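You operate a simulated robot arm through the tools that you are given. There is no shell and no other tool. Be economical: measure what you need, move in short steps, check, and stop when the job is done.

Carry out the task below with a simulated robot arm. There is one attempt and no reset: what you move stays moved.

## Task
Run the magnet into the coil and out again to show both kicks.
Fine: coil lever ON first and OFF at the end, carrier at IN, then back at OUT, magnet left in its cradle, zero knob left alone.
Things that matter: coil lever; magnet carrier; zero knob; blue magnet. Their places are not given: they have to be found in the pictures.

It is judged by the outcome, as a careful person would: the job done as asked, and still so three seconds after it is handed in. It fails if anything else is knocked over, pushed out of place, dropped, spilled or broken.

## Robot
A 7-joint arm with a two-finger parallel gripper, fixed in place. Base frame: the origin is at the foot of the arm, x ahead of it, y to its left, z up. Lengths are in m, angles in degrees, forces in N, time in s.
With the tool pointing down near the work surface it reaches from about 0.28 to 0.68 m from the base axis. Its first joint turns from -66.0 to 66.0 degrees. Payload 1.57 kg.
Tool frame: the origin (TCP) lies between the finger pads and is the grasp point; the fingertips stand 0.03 m ahead of it; z points along the fingers, y is the line along which they close. Largest opening 0.11 m; finger width 0.024, thickness 0.012; the body of the gripper, 0.048 by 0.112 m, starts 0.078 m behind the TCP.
Orientation is that of the tool frame in the base frame, as [roll, pitch, yaw] about the fixed x, y, z axes, in that order (R = Rz(yaw) Ry(pitch) Rx(roll)). With the fingers straight down and closing along the base's y, the tool's x points along the base's -x, its y along +y and its z along -z.

## Interface
- The arm moves only by the tool play_rows. Its argument "increments" is text: rows parted by semicolons, each of 7 numbers parted by spaces: the turn, a rotation vector about the base's x, y, z in degrees, then the shift along the base's x, y, z in cm, then the finger opening in cm, from 0 to 11. In form: wx wy wz x y z grip; .... A call has 1 to 8 rows; each row is the pose to reach, as a shift and turn from the pose commanded when the call began. A row lasts 0.2 s, in which the tool goes at most 0.05 m and 8.6 degrees; a call with a longer step from one row to the next is refused whole, and so is a gripper value outside its range. A pose out of reach is approached as far as the arm can. The call stops where the force on the tool passes 70 N (or 10 N more than at its start, if that is more) or the arm is blocked; 0.2 s more then pass. The fingers move at their own pace (about 0.108 m/s each) and stop on an object; they squeeze with about 31 N. The grip force told is the motor's: it shows also when the fingers shut on nothing. Time passes only in rows, and 0.2 s behind the last, so rows that repeat a pose let the fingers close. The reply holds the time, the measured pose of the TCP, the force on the tool along the base axes, the opening and the grip force, in the units named above and with some noise, and new pictures: "views" is both (left out), scene, wrist or none.
- Cameras (640 x 400 px; columns grow to the right, rows downward): "scene" is fixed at [0.1673, -0.4082, 1.4321]; the picture's right is [0.75, -0.66, 0.00], its down [-0.26, -0.30, -0.92] and it looks along [0.61, 0.69, -0.39] (base axes); focal length 364 px, centre (320, 200). "wrist" rides on the gripper at [-0.036, 0, -0.08] in the tool frame; the picture's right is [0.00, -1.00, 0.00], its down [0.97, 0.00, -0.24] and it looks along [0.24, 0.00, 0.97] (tool axes); focal length 218 px, centre (320, 200).
- point_at(camera, pixels): for up to 12 pixels [column, row] of the newest picture of that camera ("zoom" is the newest enlarged one), the place [x, y, z] in the base frame of the surface seen there, good to about 0.003 m, but the place of the scene camera against the robot may be out by one fixed shift of up to 0.025 m in any direction. It takes no simulated time.
- enlarge(camera, box): a new picture of the part [left, top, right, bottom] of that camera's present view, enlarged. It takes no simulated time.
- job_done(): hands the job in; it is judged then, once.

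Keep the steps short. Do not move on a guess: measure, check each grasp and each placing, and mend mistakes. In all there are 80 turns and 120 pictures (those below and enlarged ones count). Leave the gripper open and the arm clear of the work at the hand-in unless told otherwise, and finish with a single line.

The tools are called by a JSON object that holds its "name" and its "arguments". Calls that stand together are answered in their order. play_rows: Moves the arm, as the interface text tells. Its arguments: {"type":"object","properties":{"increments":{"type":"string"},"views":{"type":"string","enum":["both","scene","wrist","none"]}},"required":["increments"]} The other tools are called the same way: point_at (camera, pixels) gives the place of the surface under pixels of a picture; enlarge (camera, box) takes an enlarged picture of a part of a camera's view; job_done () hands the job in.

At the start:

```text
time_s: 0.0
position: [0.3532, 0.0745, 1.2785]
ee_rot: [-180.0, 0.0, 180.0]
wrist_force: [-0.4, 0.3, 0.0]
gripper_width: 0.11
finger_force: 0.0
```

scene: 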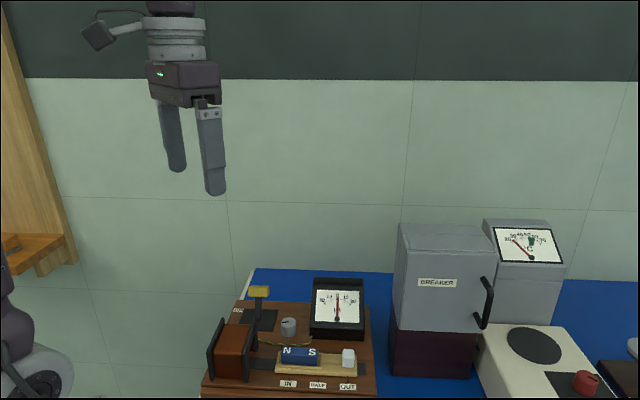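
wrist: 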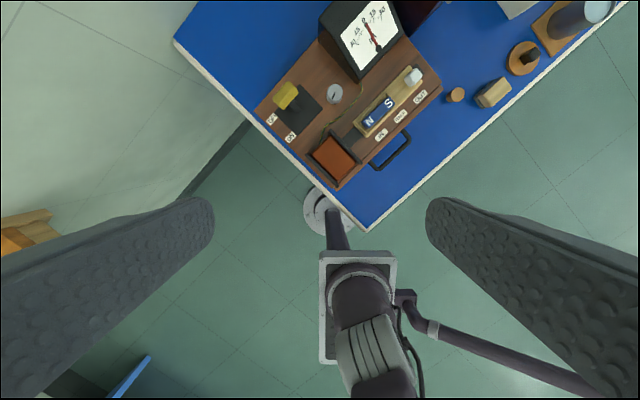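

I see the coil board at the lower middle of the scene view and at the top of the wrist view. I'll enlarge both.

{"name": "enlarge", "arguments": {"camera": "scene", "box": [190, 260, 400, 400]}}

{"name": "enlarge", "arguments": {"camera": "wrist", "box": [240, 0, 460, 200]}}

```text
2.86 times, centred on (295, 330) of scene
```

zoom: 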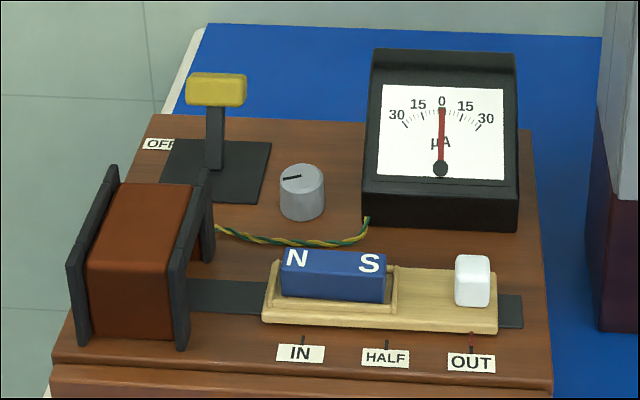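

```text
2.00 times, centred on (350, 100) of wrist
```

zoom: 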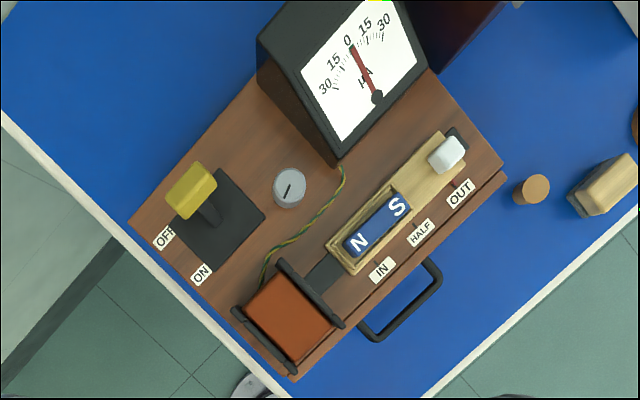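

The zoom (wrist) shows the lever (yellow handle, at OFF side), knob, carrier with white grip at OUT. Measuring these.

{"name": "point_at", "arguments": {"camera": "zoom", "pixels": [[192, 182], [210, 215], [202, 275], [163, 238], [450, 153], [382, 270], [420, 234], [460, 193], [290, 188], [340, 150], [420, 172], [300, 310]]}}

{"name": "point_at", "arguments": {"camera": "wrist", "pixels": [[414, 75], [284, 95], [290, 88], [280, 103], [410, 70], [330, 140], [348, 168], [388, 40], [428, 87], [375, 200]]}}

{"name": "point_at", "arguments": {"camera": "scene", "pixels": [[259, 292], [348, 354], [348, 361], [288, 326], [289, 384], [318, 385], [348, 387], [261, 312], [238, 312], [268, 319], [248, 310], [300, 352]]}}

```text
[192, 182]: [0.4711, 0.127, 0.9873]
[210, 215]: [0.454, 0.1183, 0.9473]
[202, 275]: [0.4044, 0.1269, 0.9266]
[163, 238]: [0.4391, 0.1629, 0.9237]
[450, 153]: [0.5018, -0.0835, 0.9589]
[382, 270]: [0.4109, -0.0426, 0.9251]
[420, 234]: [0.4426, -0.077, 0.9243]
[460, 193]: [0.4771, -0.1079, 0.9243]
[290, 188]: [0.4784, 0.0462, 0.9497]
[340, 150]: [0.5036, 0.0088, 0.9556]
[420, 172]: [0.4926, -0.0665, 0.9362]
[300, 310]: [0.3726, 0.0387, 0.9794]
```

```text
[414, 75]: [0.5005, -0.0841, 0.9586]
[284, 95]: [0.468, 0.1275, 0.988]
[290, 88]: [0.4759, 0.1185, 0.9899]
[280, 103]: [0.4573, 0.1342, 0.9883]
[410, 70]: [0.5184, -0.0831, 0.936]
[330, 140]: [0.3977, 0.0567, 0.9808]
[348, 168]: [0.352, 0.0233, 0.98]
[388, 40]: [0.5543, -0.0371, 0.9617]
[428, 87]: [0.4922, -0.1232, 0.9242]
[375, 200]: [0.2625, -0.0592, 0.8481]
```

```text
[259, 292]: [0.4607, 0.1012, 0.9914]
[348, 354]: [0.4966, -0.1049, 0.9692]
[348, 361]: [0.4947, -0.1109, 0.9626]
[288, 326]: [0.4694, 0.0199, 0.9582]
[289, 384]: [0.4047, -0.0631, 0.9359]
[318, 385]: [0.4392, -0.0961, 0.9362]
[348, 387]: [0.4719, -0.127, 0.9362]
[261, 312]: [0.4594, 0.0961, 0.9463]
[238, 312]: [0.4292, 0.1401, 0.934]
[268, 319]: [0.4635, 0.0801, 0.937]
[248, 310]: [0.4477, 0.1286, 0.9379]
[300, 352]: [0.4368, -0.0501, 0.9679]
```

Board's long axis is along about (-0.71, 0.70); lever moves across it. I go above the lever, turning the gripper -45° so the fingers close along the lever's travel.

{"name": "play_rows", "arguments": {"increments": "0 0 -6 1.4 0.7 -2 11; 0 0 -12 2.8 1.4 -4 11; 0 0 -18 4.2 2.1 -6 11; 0 0 -24 5.6 2.8 -8 11; 0 0 -30 7 3.5 -10 11; 0 0 -36 8.4 4.2 -12 11; 0 0 -42 9.8 4.9 -14 6; 0 0 -45 11.2 5.2 -16 6"}}

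```text
time_s: 1.8
position: [0.4661, 0.1272, 1.1178]
ee_rot: [-180.0, 0.0, 134.9]
wrist_force: [0.4, -0.2, 0.4]
gripper_width: 0.06
finger_force: 0.1
```

scene: 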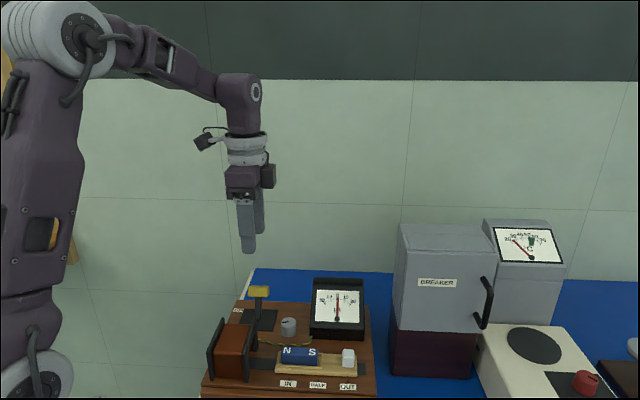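
wrist: 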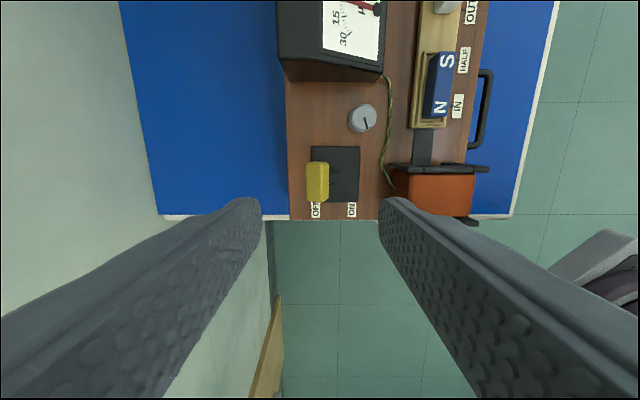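

{"name": "point_at", "arguments": {"camera": "wrist", "pixels": [[317, 182], [317, 167], [317, 197], [309, 182], [325, 182], [345, 175], [316, 210], [351, 209], [362, 118], [320, 75], [458, 105], [440, 165]]}}

{"name": "enlarge", "arguments": {"camera": "wrist", "box": [270, 130, 400, 230]}}

```text
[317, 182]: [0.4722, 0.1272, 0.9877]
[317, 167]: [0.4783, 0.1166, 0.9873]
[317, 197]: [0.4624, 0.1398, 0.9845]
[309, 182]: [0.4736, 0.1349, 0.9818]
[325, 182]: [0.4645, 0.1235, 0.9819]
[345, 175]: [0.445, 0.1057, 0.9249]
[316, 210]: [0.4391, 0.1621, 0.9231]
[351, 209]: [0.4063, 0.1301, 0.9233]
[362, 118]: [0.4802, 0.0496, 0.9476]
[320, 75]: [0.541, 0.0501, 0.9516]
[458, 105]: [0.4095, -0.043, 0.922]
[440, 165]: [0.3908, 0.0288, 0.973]
```

```text
4.00 times, centred on (335, 180) of wrist
```

zoom: 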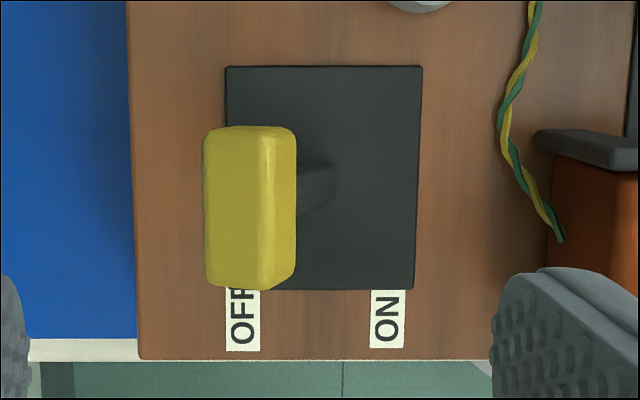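

Handle centre ≈ (0.470, 0.128, 0.98), coming down around it with fingers 6 cm apart, then narrowing to a loose straddle.

{"name": "play_rows", "arguments": {"increments": "0 0 0 0.4 0.1 -4 6; 0 0 0 0.4 0.1 -8 6; 0 0 0 0.4 0.1 -11 6; 0 0 0 0.4 0.1 -13.2 6; 0 0 0 0.4 0.1 -13.2 3.4; 0 0 0 0.4 0.1 -13.2 3.4"}}

{"name": "enlarge", "arguments": {"camera": "scene", "box": [190, 220, 400, 400]}}

```text
time_s: 3.2
position: [0.469, 0.1263, 0.9856]
ee_rot: [180.0, -0.1, 135.0]
wrist_force: [0.1, 0.8, -0.4]
gripper_width: 0.034
finger_force: 0.0
```

scene: 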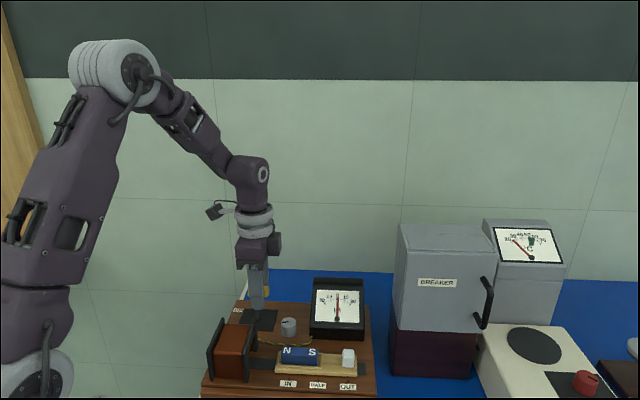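
wrist: 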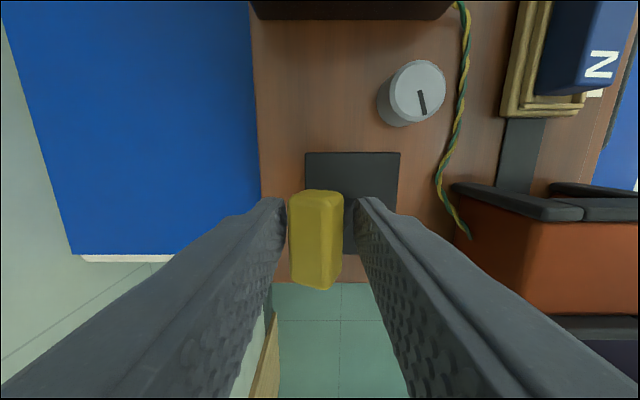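

```text
2.22 times, centred on (295, 310) of scene
```

zoom: 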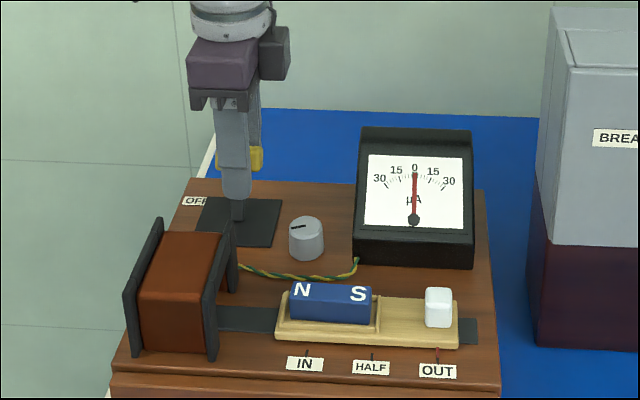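

The handle is between the fingers, nothing touching. Sweep toward ON (-x,-y) by 4.2 cm in steps.

{"name": "play_rows", "arguments": {"increments": "0 0 0 -0.5 -0.5 0 3.4; 0 0 0 -1.0 -1.0 0.1 3.4; 0 0 0 -1.5 -1.5 0.2 3.4; 0 0 0 -2.0 -2.0 0.2 3.4; 0 0 0 -2.5 -2.5 0.1 3.4; 0 0 0 -3.0 -3.0 0 3.4; 0 0 0 -3.0 -3.0 0 3.4"}}

{"name": "enlarge", "arguments": {"camera": "scene", "box": [190, 220, 400, 400]}}

```text
time_s: 4.8
position: [0.4394, 0.0964, 0.9863]
ee_rot: [179.9, 0.0, 135.0]
wrist_force: [0.1, -0.2, -0.4]
gripper_width: 0.0337
finger_force: 0.1
```

scene: 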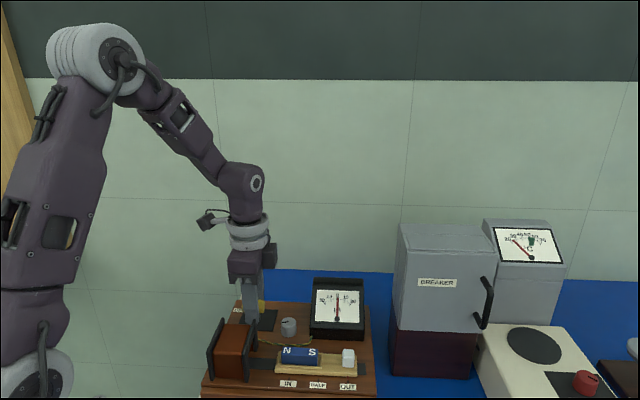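
wrist: 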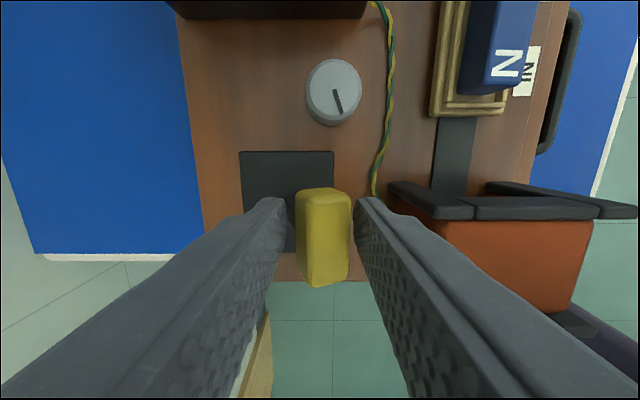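

```text
2.22 times, centred on (295, 310) of scene
```

zoom: 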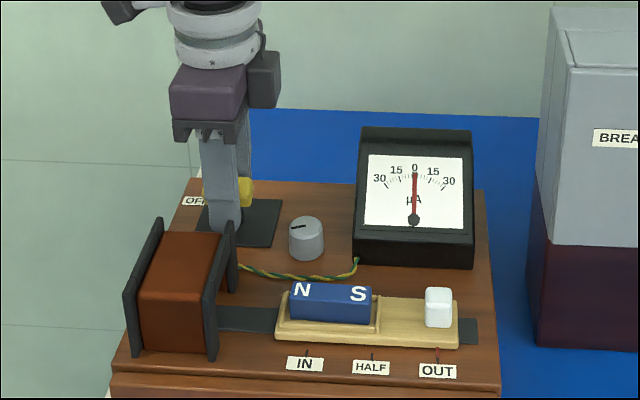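

The handle has moved off the pushing finger toward the ON side. I raise straight up and check.

{"name": "play_rows", "arguments": {"increments": "0 0 0 0 0 0 6; 0 0 0 0 0 0 6; 0 0 0 0 0 4 6; 0 0 0 0 0 8 6; 0 0 0 0 0 12 6"}}

{"name": "enlarge", "arguments": {"camera": "wrist", "box": [240, 100, 400, 230]}}

{"name": "enlarge", "arguments": {"camera": "scene", "box": [190, 260, 400, 400]}}

```text
time_s: 6.0
position: [0.4407, 0.0952, 1.1081]
ee_rot: [180.0, 0.0, 135.0]
wrist_force: [0.0, -0.2, 0.6]
gripper_width: 0.0599
finger_force: 0.0
```

scene: 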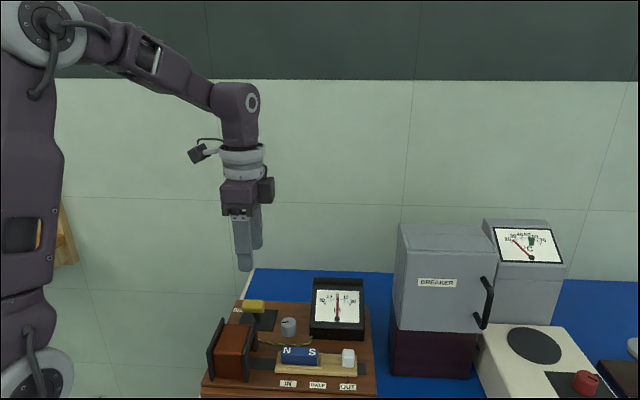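
wrist: 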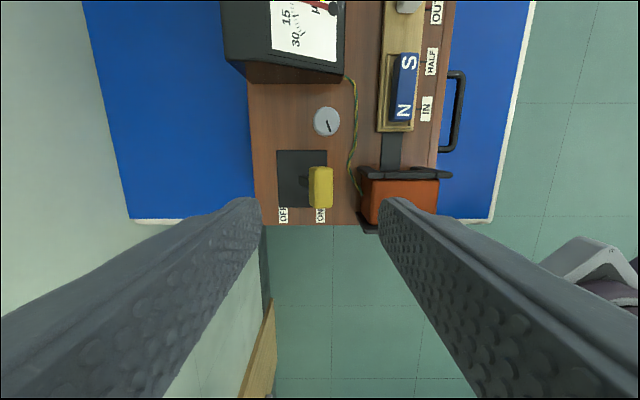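

```text
3.08 times, centred on (320, 165) of wrist
```

zoom: 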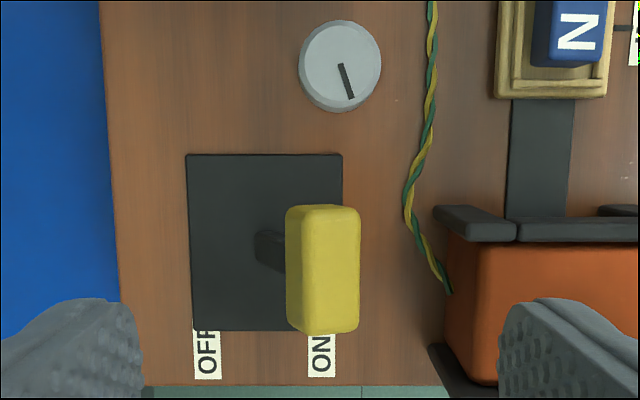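

```text
2.86 times, centred on (295, 330) of scene
```

zoom: 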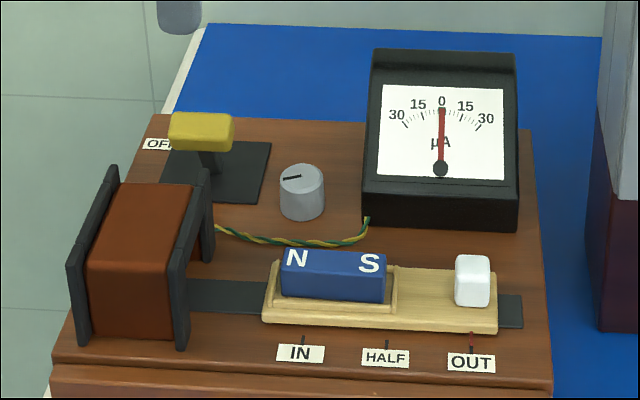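

Lever is at ON. Now go above the white carrier grip at about (0.501, -0.084), same orientation, at this height; also measure lever handle and meter height.

{"name": "point_at", "arguments": {"camera": "wrist", "pixels": [[320, 186], [340, 68], [335, 20], [300, 60], [440, 172], [365, 172], [410, 195]]}}

{"name": "play_rows", "arguments": {"increments": "0 0 0 1 -3 0 6; 0 0 0 2 -6 0 6; 0 0 0 3 -9 0 6; 0 0 0 4 -12 0 6; 0 0 0 5 -15 0 6; 0 0 0 5.8 -17.9 0 6"}}

```text
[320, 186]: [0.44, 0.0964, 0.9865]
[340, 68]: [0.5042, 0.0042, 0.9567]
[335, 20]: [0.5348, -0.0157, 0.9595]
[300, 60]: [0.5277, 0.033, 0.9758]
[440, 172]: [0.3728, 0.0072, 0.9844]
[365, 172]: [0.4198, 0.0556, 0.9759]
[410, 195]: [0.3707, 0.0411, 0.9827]
```

```text
time_s: 7.4
position: [0.4967, -0.0847, 1.1054]
ee_rot: [-180.0, 0.0, 135.0]
wrist_force: [0.3, -0.2, 0.5]
gripper_width: 0.06
finger_force: 0.0
```

scene: 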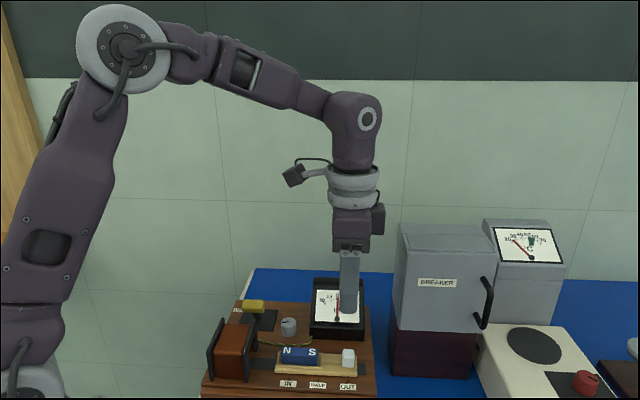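
wrist: 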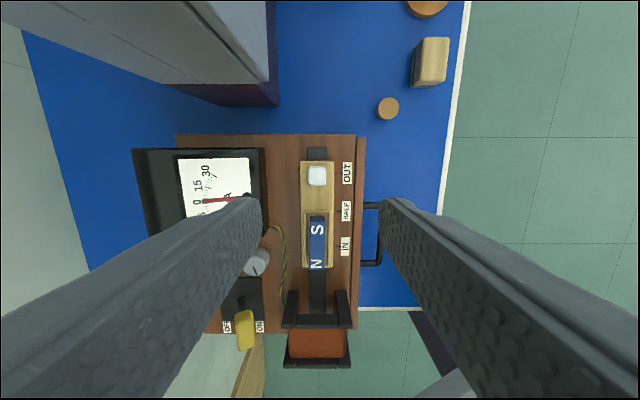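

{"name": "point_at", "arguments": {"camera": "wrist", "pixels": [[317, 175], [317, 168], [317, 184], [310, 175], [325, 175], [347, 173], [346, 211], [345, 245], [268, 80], [255, 75], [262, 155], [316, 245]]}}

{"name": "enlarge", "arguments": {"camera": "wrist", "box": [250, 130, 390, 270]}}

```text
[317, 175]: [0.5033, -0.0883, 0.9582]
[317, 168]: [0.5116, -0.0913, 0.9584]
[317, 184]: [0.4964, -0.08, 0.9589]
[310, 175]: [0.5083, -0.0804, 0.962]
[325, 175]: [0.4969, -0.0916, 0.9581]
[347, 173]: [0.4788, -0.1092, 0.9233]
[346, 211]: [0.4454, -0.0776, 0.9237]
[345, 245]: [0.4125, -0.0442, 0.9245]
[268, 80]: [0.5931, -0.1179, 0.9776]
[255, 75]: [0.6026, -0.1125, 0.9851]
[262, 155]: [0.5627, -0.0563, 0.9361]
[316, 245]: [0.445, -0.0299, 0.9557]
```

```text
2.86 times, centred on (320, 200) of wrist
```

zoom: 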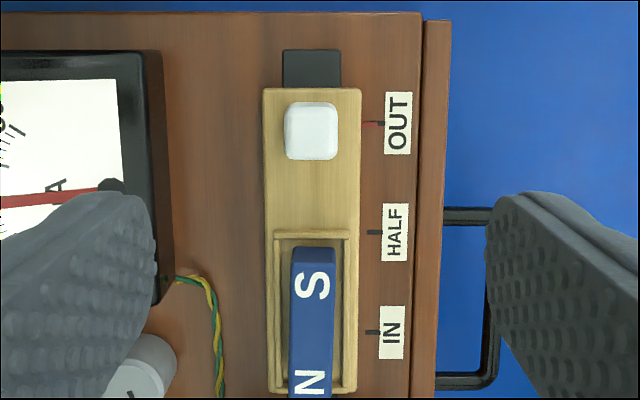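

Grip centre ≈ (0.503, -0.087), top z 0.959, carrier deck about 0.936. Descend to TCP z 0.971 with fingers 5 cm apart, not closing yet.

{"name": "play_rows", "arguments": {"increments": "0 0 0 0.65 -0.2 -3 5; 0 0 0 0.65 -0.2 -6 5; 0 0 0 0.65 -0.2 -9 5; 0 0 0 0.65 -0.2 -11.5 5; 0 0 0 0.65 -0.2 -13.4 5; 0 0 0 0.65 -0.2 -13.4 5"}}

{"name": "enlarge", "arguments": {"camera": "scene", "box": [240, 280, 420, 400]}}

```text
time_s: 8.8
position: [0.5036, -0.0852, 0.9711]
ee_rot: [-180.0, 0.0, 135.1]
wrist_force: [-0.1, -0.7, 0.3]
gripper_width: 0.0501
finger_force: 0.1
```

scene: 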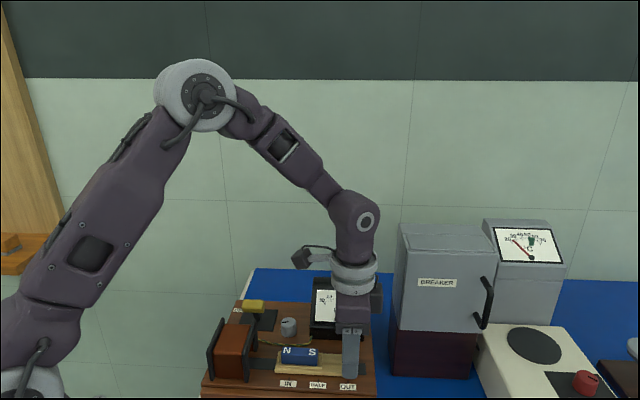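
wrist: 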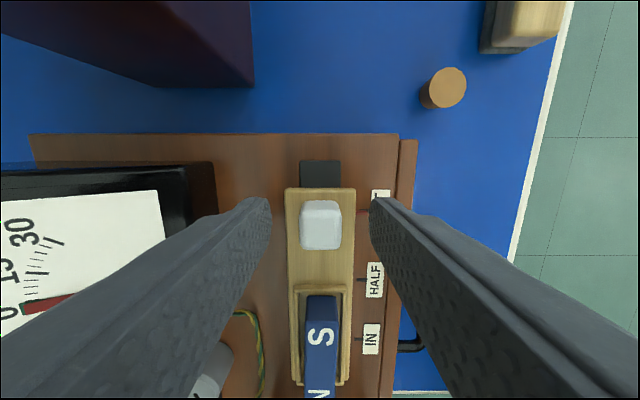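

```text
3.33 times, centred on (330, 340) of scene
```

zoom: 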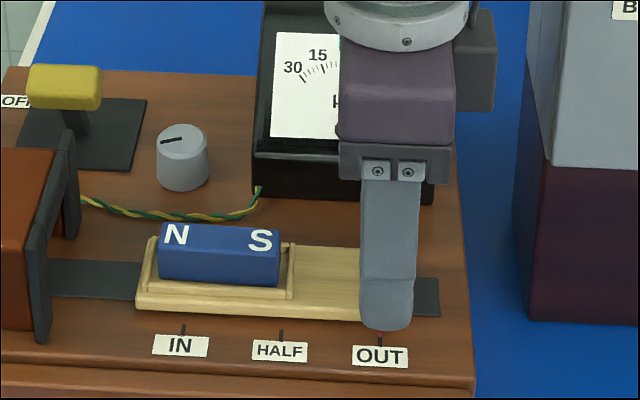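

Knob sits centred between the fingers (col 320). Closing the fingers on it.

{"name": "play_rows", "arguments": {"increments": "0 0 0 0 0 0 3; 0 0 0 0 0 0 1.8; 0 0 0 0 0 0 1.4; 0 0 0 0 0 0 1.4", "views": "wrist"}}

```text
time_s: 9.8
position: [0.5041, -0.0862, 0.9712]
ee_rot: [-179.9, 0.0, 135.1]
wrist_force: [-1.7, -2.0, -3.9]
gripper_width: 0.0199
finger_force: 33.7
```

wrist: 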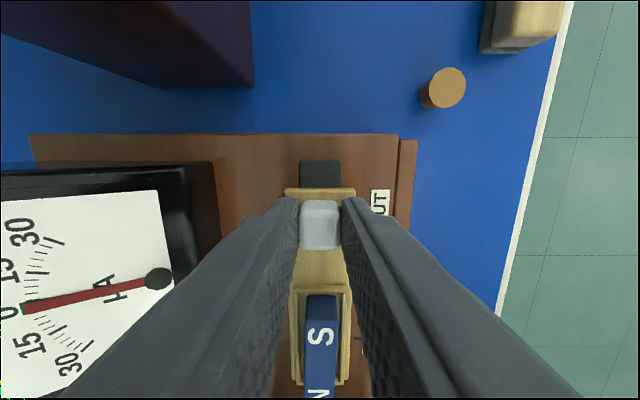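

Gripped (2.0 cm wide). Now run the carrier 9.3 cm toward the coil to IN, briskly but smoothly.

{"name": "play_rows", "arguments": {"increments": "0 0 0 -0.7 0.7 0 1.4; 0 0 0 -2.0 2.0 0 1.4; 0 0 0 -3.6 3.6 0 1.4; 0 0 0 -5.2 5.2 0 1.4; 0 0 0 -6.57 6.57 0 1.4"}}

{"name": "enlarge", "arguments": {"camera": "scene", "box": [190, 260, 400, 400]}}

{"name": "enlarge", "arguments": {"camera": "wrist", "box": [260, 130, 440, 260]}}

```text
time_s: 11.0
position: [0.4359, -0.0194, 0.9727]
ee_rot: [-180.0, -0.1, 135.0]
wrist_force: [-9.1, -10.6, -3.7]
gripper_width: 0.0198
finger_force: 33.0
```

scene: 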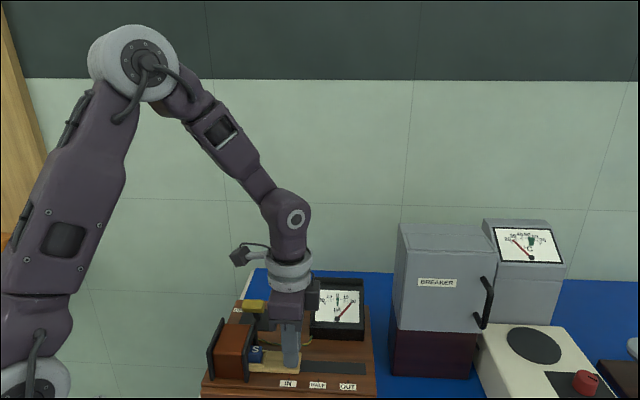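
wrist: 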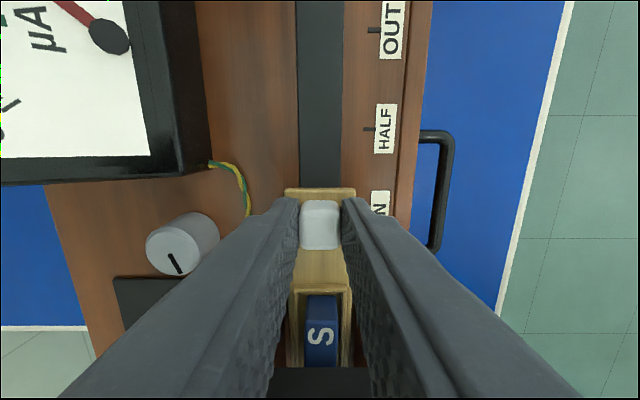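

```text
2.86 times, centred on (295, 330) of scene
```

zoom: 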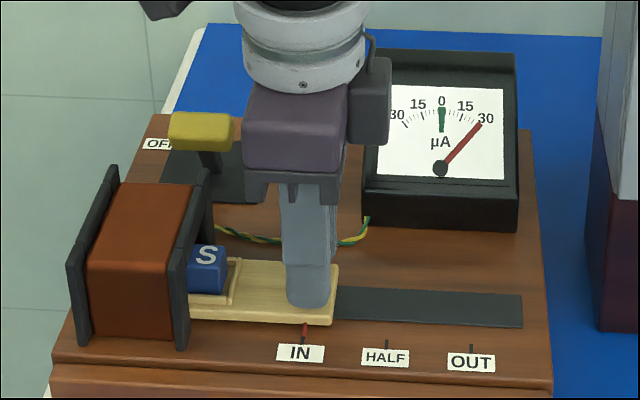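

```text
3.08 times, centred on (350, 195) of wrist
```

zoom: 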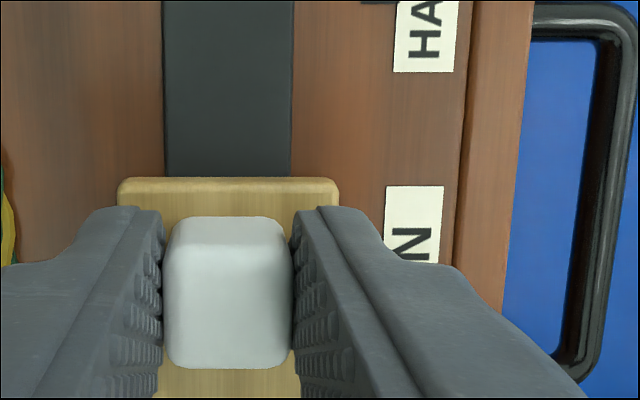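

The IN tick has turned red and the needle kicked right to 30: first kick shown. Pause briefly to let the needle settle.

{"name": "play_rows", "arguments": {"increments": "0 0 0 0.1 0.1 0 1.4; 0 0 0 0.1 0.1 0 1.4; 0 0 0 0.1 0.1 0 1.4; 0 0 0 0.1 0.1 0 1.4; 0 0 0 0.1 0.1 0 1.4", "views": "none"}}

{"name": "enlarge", "arguments": {"camera": "scene", "box": [190, 260, 400, 400]}}

```text
time_s: 12.2
position: [0.4362, -0.0197, 0.9716]
ee_rot: [-179.8, -0.2, 135.0]
wrist_force: [-27.2, -28.0, -24.9]
gripper_width: 0.0198
finger_force: 33.5
```

```text
2.86 times, centred on (295, 330) of scene
```

zoom: 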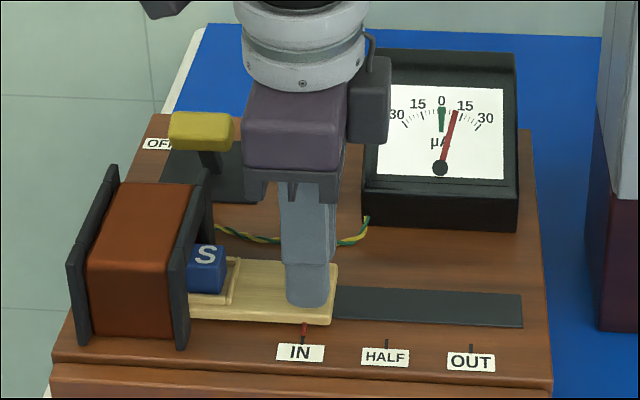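

Needle is returning to zero. My tiny sideways offset was the wrong way (side force rose), so I take it back, and wait a bit more.

{"name": "play_rows", "arguments": {"increments": "0 0 0 -0.08 -0.08 0 1.4; 0 0 0 -0.15 -0.15 0 1.4; 0 0 0 -0.15 -0.15 0 1.4; 0 0 0 -0.15 -0.15 0 1.4; 0 0 0 -0.15 -0.15 0 1.4", "views": "none"}}

{"name": "enlarge", "arguments": {"camera": "scene", "box": [190, 260, 400, 400]}}

```text
time_s: 13.4
position: [0.4369, -0.021, 0.9718]
ee_rot: [179.9, 0.0, 135.0]
wrist_force: [-11.8, -9.5, -22.4]
gripper_width: 0.0197
finger_force: 33.8
```

```text
2.86 times, centred on (295, 330) of scene
```

zoom: 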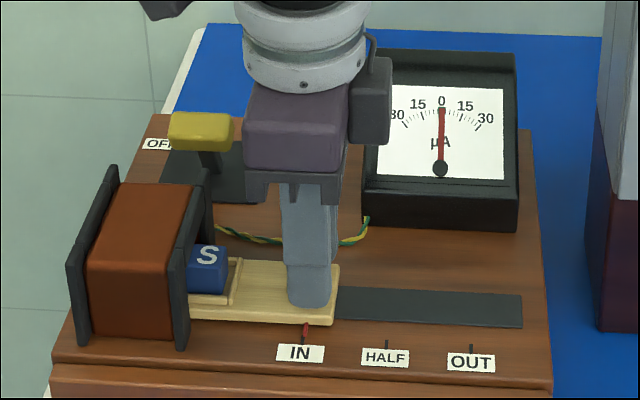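

Needle at zero, IN tick still red. Now run it back out 9.3 cm to OUT the same way.

{"name": "play_rows", "arguments": {"increments": "0 0 0 1.2 -1.2 0 1.4; 0 0 0 2.8 -2.8 0 1.4; 0 0 0 4.4 -4.4 0 1.4; 0 0 0 5.8 -5.8 0 1.4; 0 0 0 6.6 -6.6 0 1.4"}}

{"name": "enlarge", "arguments": {"camera": "scene", "box": [190, 260, 400, 400]}}

```text
time_s: 14.6
position: [0.5028, -0.0851, 0.9722]
ee_rot: [180.0, 0.0, 135.0]
wrist_force: [-5.9, -3.2, -14.8]
gripper_width: 0.02
finger_force: 34.7
```

scene: 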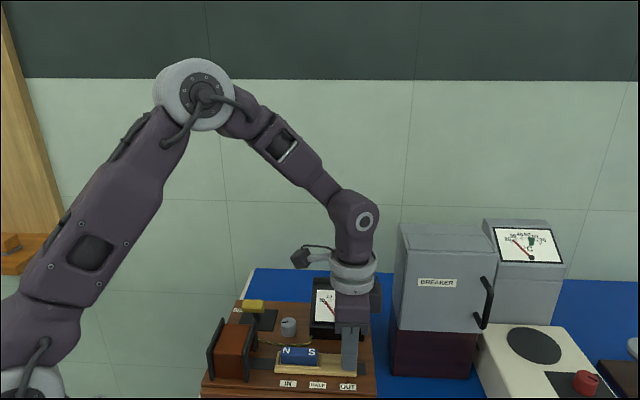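
wrist: 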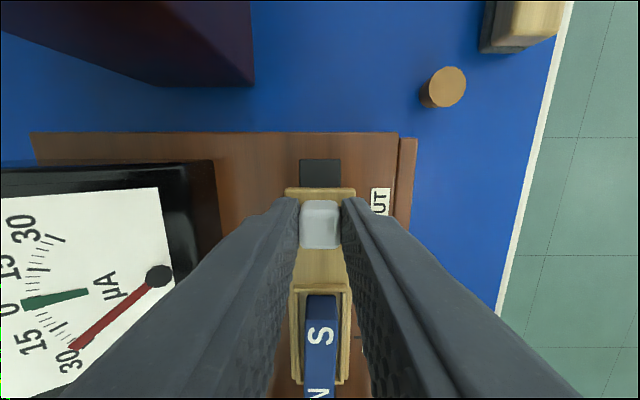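

```text
2.86 times, centred on (295, 330) of scene
```

zoom: 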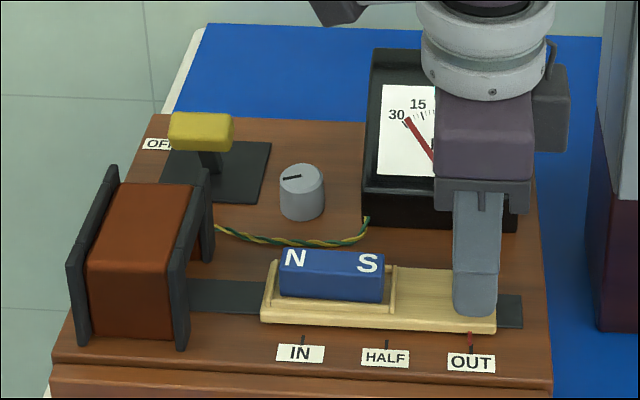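

The needle kicked left to 30 and the OUT tick is red. A 1 mm nudge to the original spot, open to 5 cm, then rise straight up.

{"name": "play_rows", "arguments": {"increments": "0 0 0 0.1 -0.1 0 1.4; 0 0 0 0.1 -0.1 0 4; 0 0 0 0.1 -0.1 0 5; 0 0 0 0.1 -0.1 0 5; 0 0 0 0.1 -0.1 3 5; 0 0 0 0.1 -0.1 7 5; 0 0 0 0.1 -0.1 11 5; 0 0 0 0.1 -0.1 13.5 5"}}

{"name": "enlarge", "arguments": {"camera": "scene", "box": [190, 260, 400, 400]}}

```text
time_s: 16.4
position: [0.5037, -0.088, 1.1093]
ee_rot: [-180.0, 0.0, 135.0]
wrist_force: [-0.6, -0.4, -0.3]
gripper_width: 0.0502
finger_force: 0.0
```

scene: 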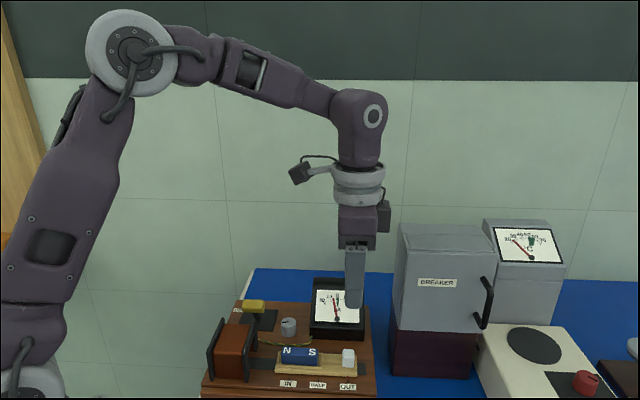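
wrist: 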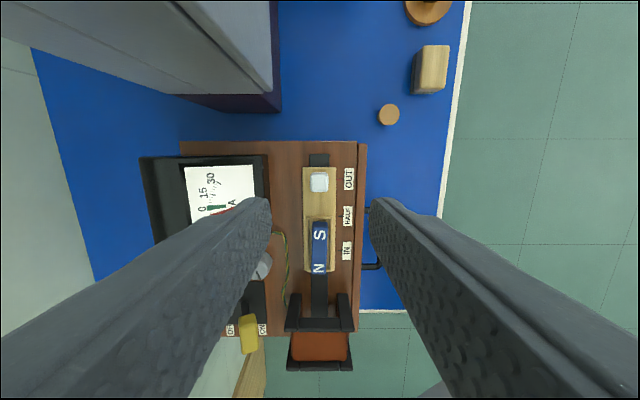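

```text
2.86 times, centred on (295, 330) of scene
```

zoom: 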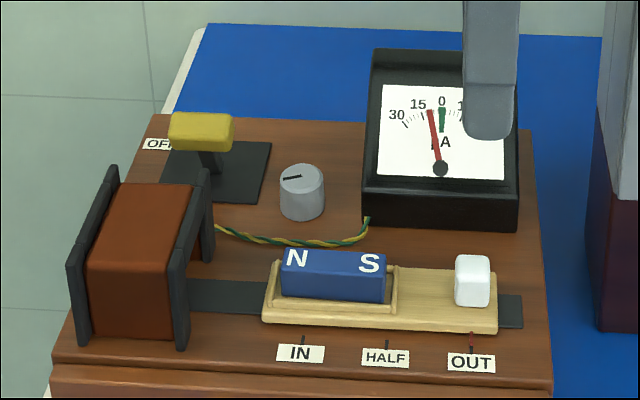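

All in place: carrier at OUT, magnet in cradle. Go back above the lever handle at (0.44, 0.096), fingers 4.2 cm apart to clear the coil.

{"name": "play_rows", "arguments": {"increments": "0 0 0 -1 3 0 4.2; 0 0 0 -2 6 0 4.2; 0 0 0 -3 9 0 4.2; 0 0 0 -4 12 0 4.2; 0 0 0 -5 15 0 4.2; 0 0 0 -6.2 18.6 0 4.2; 0 0 0 -6.2 18.6 0 4.2", "views": "wrist"}}

{"name": "point_at", "arguments": {"camera": "wrist", "pixels": [[317, 186]]}}

```text
time_s: 18.0
position: [0.4415, 0.0974, 1.108]
ee_rot: [-180.0, 0.0, 134.9]
wrist_force: [0.9, 0.2, 1.2]
gripper_width: 0.0421
finger_force: 0.1
```

wrist: 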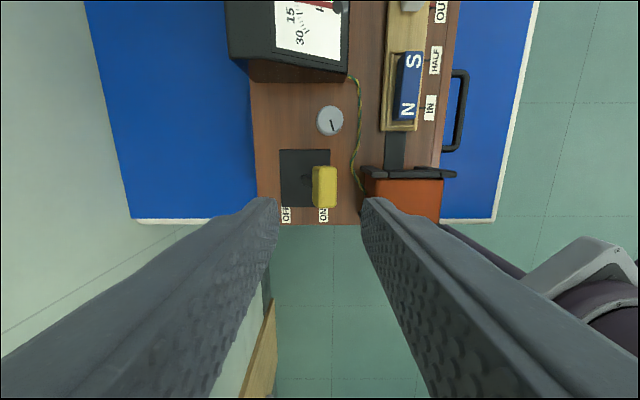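

```text
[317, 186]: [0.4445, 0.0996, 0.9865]
```

Handle is centred (col 324) between the fingers. Descend 12.2 cm.

{"name": "play_rows", "arguments": {"increments": "0 0 0 0 0 -4 4.2; 0 0 0 0 0 -8 4.2; 0 0 0 0 0 -10.5 4.2; 0 0 0 0 0 -12.2 4.2; 0 0 0 0 0 -12.2 4.2", "views": "wrist"}}

```text
time_s: 19.2
position: [0.4422, 0.0985, 0.9871]
ee_rot: [180.0, 0.0, 135.0]
wrist_force: [-0.3, -0.3, -0.7]
gripper_width: 0.042
finger_force: 0.0
```

wrist: 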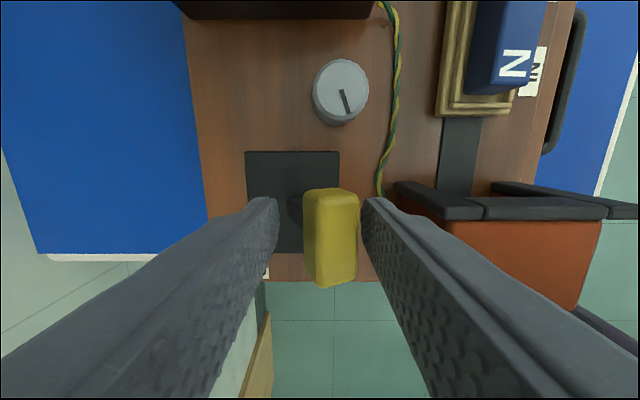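

Straddled. Sweep toward OFF (+x,+y) by about 4.2 cm.

{"name": "play_rows", "arguments": {"increments": "0 0 0 0.5 0.5 0 4.2; 0 0 0 1.0 1.0 0.1 4.2; 0 0 0 1.5 1.5 0.2 4.2; 0 0 0 2.0 2.0 0.2 4.2; 0 0 0 2.5 2.5 0.1 4.2; 0 0 0 3.0 3.0 0 4.2; 0 0 0 3.0 3.0 0 4.2", "views": "wrist"}}

```text
time_s: 20.8
position: [0.4715, 0.1303, 0.9844]
ee_rot: [-180.0, 0.1, 135.0]
wrist_force: [-0.5, 0.6, 0.1]
gripper_width: 0.042
finger_force: 0.1
```

wrist: 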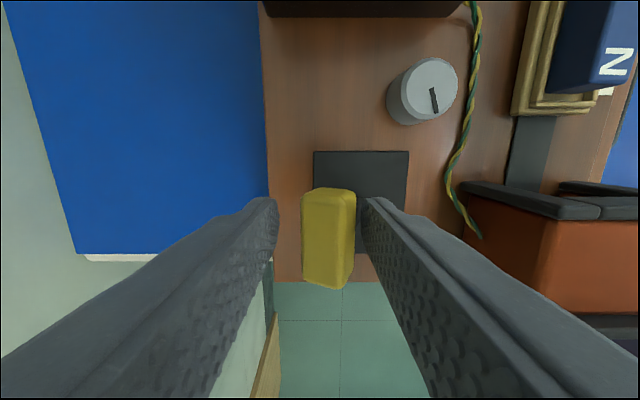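

The handle is on the OFF side. Rise straight up clear and check everything.

{"name": "play_rows", "arguments": {"increments": "0 0 0 0 0 0 5; 0 0 0 0 0 4 5; 0 0 0 0 0 8 5; 0 0 0 0 0 12 5; 0 0 0 -1 0 16 8; 0 0 0 -3 0 20 11; 0 0 0 -3 0 20 11"}}

{"name": "enlarge", "arguments": {"camera": "scene", "box": [190, 260, 400, 400]}}

{"name": "point_at", "arguments": {"camera": "scene", "pixels": [[259, 292], [348, 354]]}}

```text
time_s: 22.4
position: [0.4422, 0.1291, 1.1873]
ee_rot: [-179.9, 0.0, 135.0]
wrist_force: [0.2, 0.2, 0.1]
gripper_width: 0.1103
finger_force: 0.2
```

scene: 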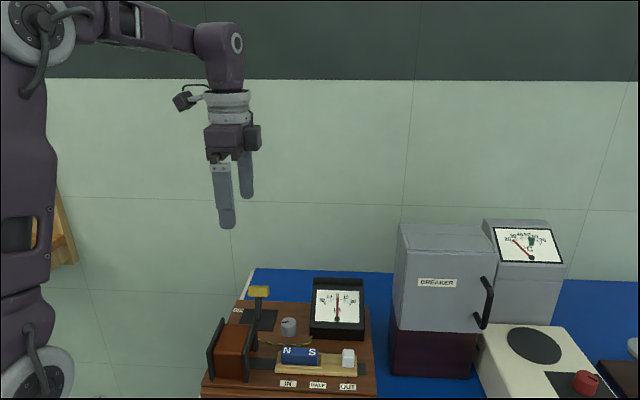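
wrist: 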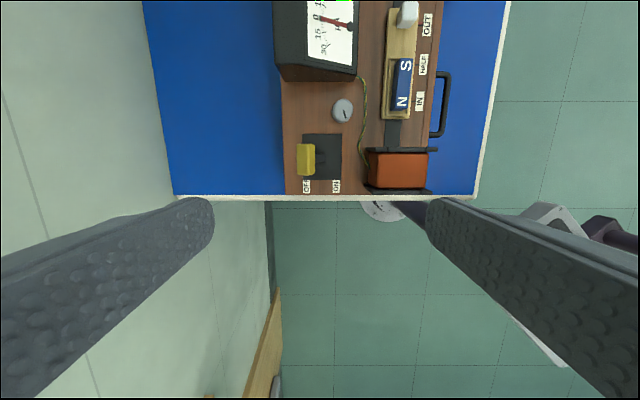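

```text
2.86 times, centred on (295, 330) of scene
```

zoom: 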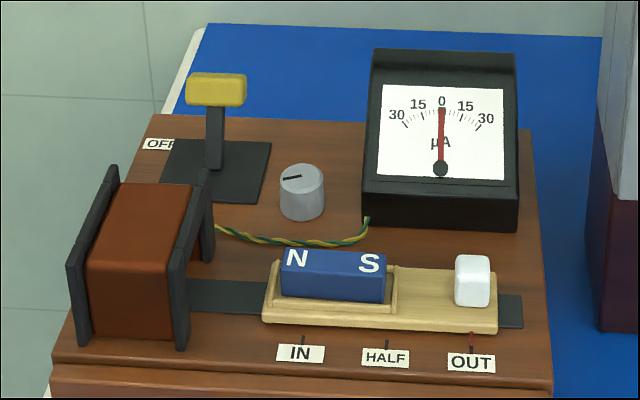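

```text
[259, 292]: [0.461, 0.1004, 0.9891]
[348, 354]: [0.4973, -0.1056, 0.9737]
```

The picture matches the start: lever OFF, carrier at OUT, magnet in its cradle, knob unmoved, needle at zero, and the gripper open and clear. Handing in.

{"name": "job_done", "arguments": {}}

```text
The job is handed in.
```

Job handed in: with the lever ON, the needle kicked to +30 as the carrier went IN and to -30 as it came back OUT; the lever is OFF again, the magnet is in its cradle and the zero knob was not touched.
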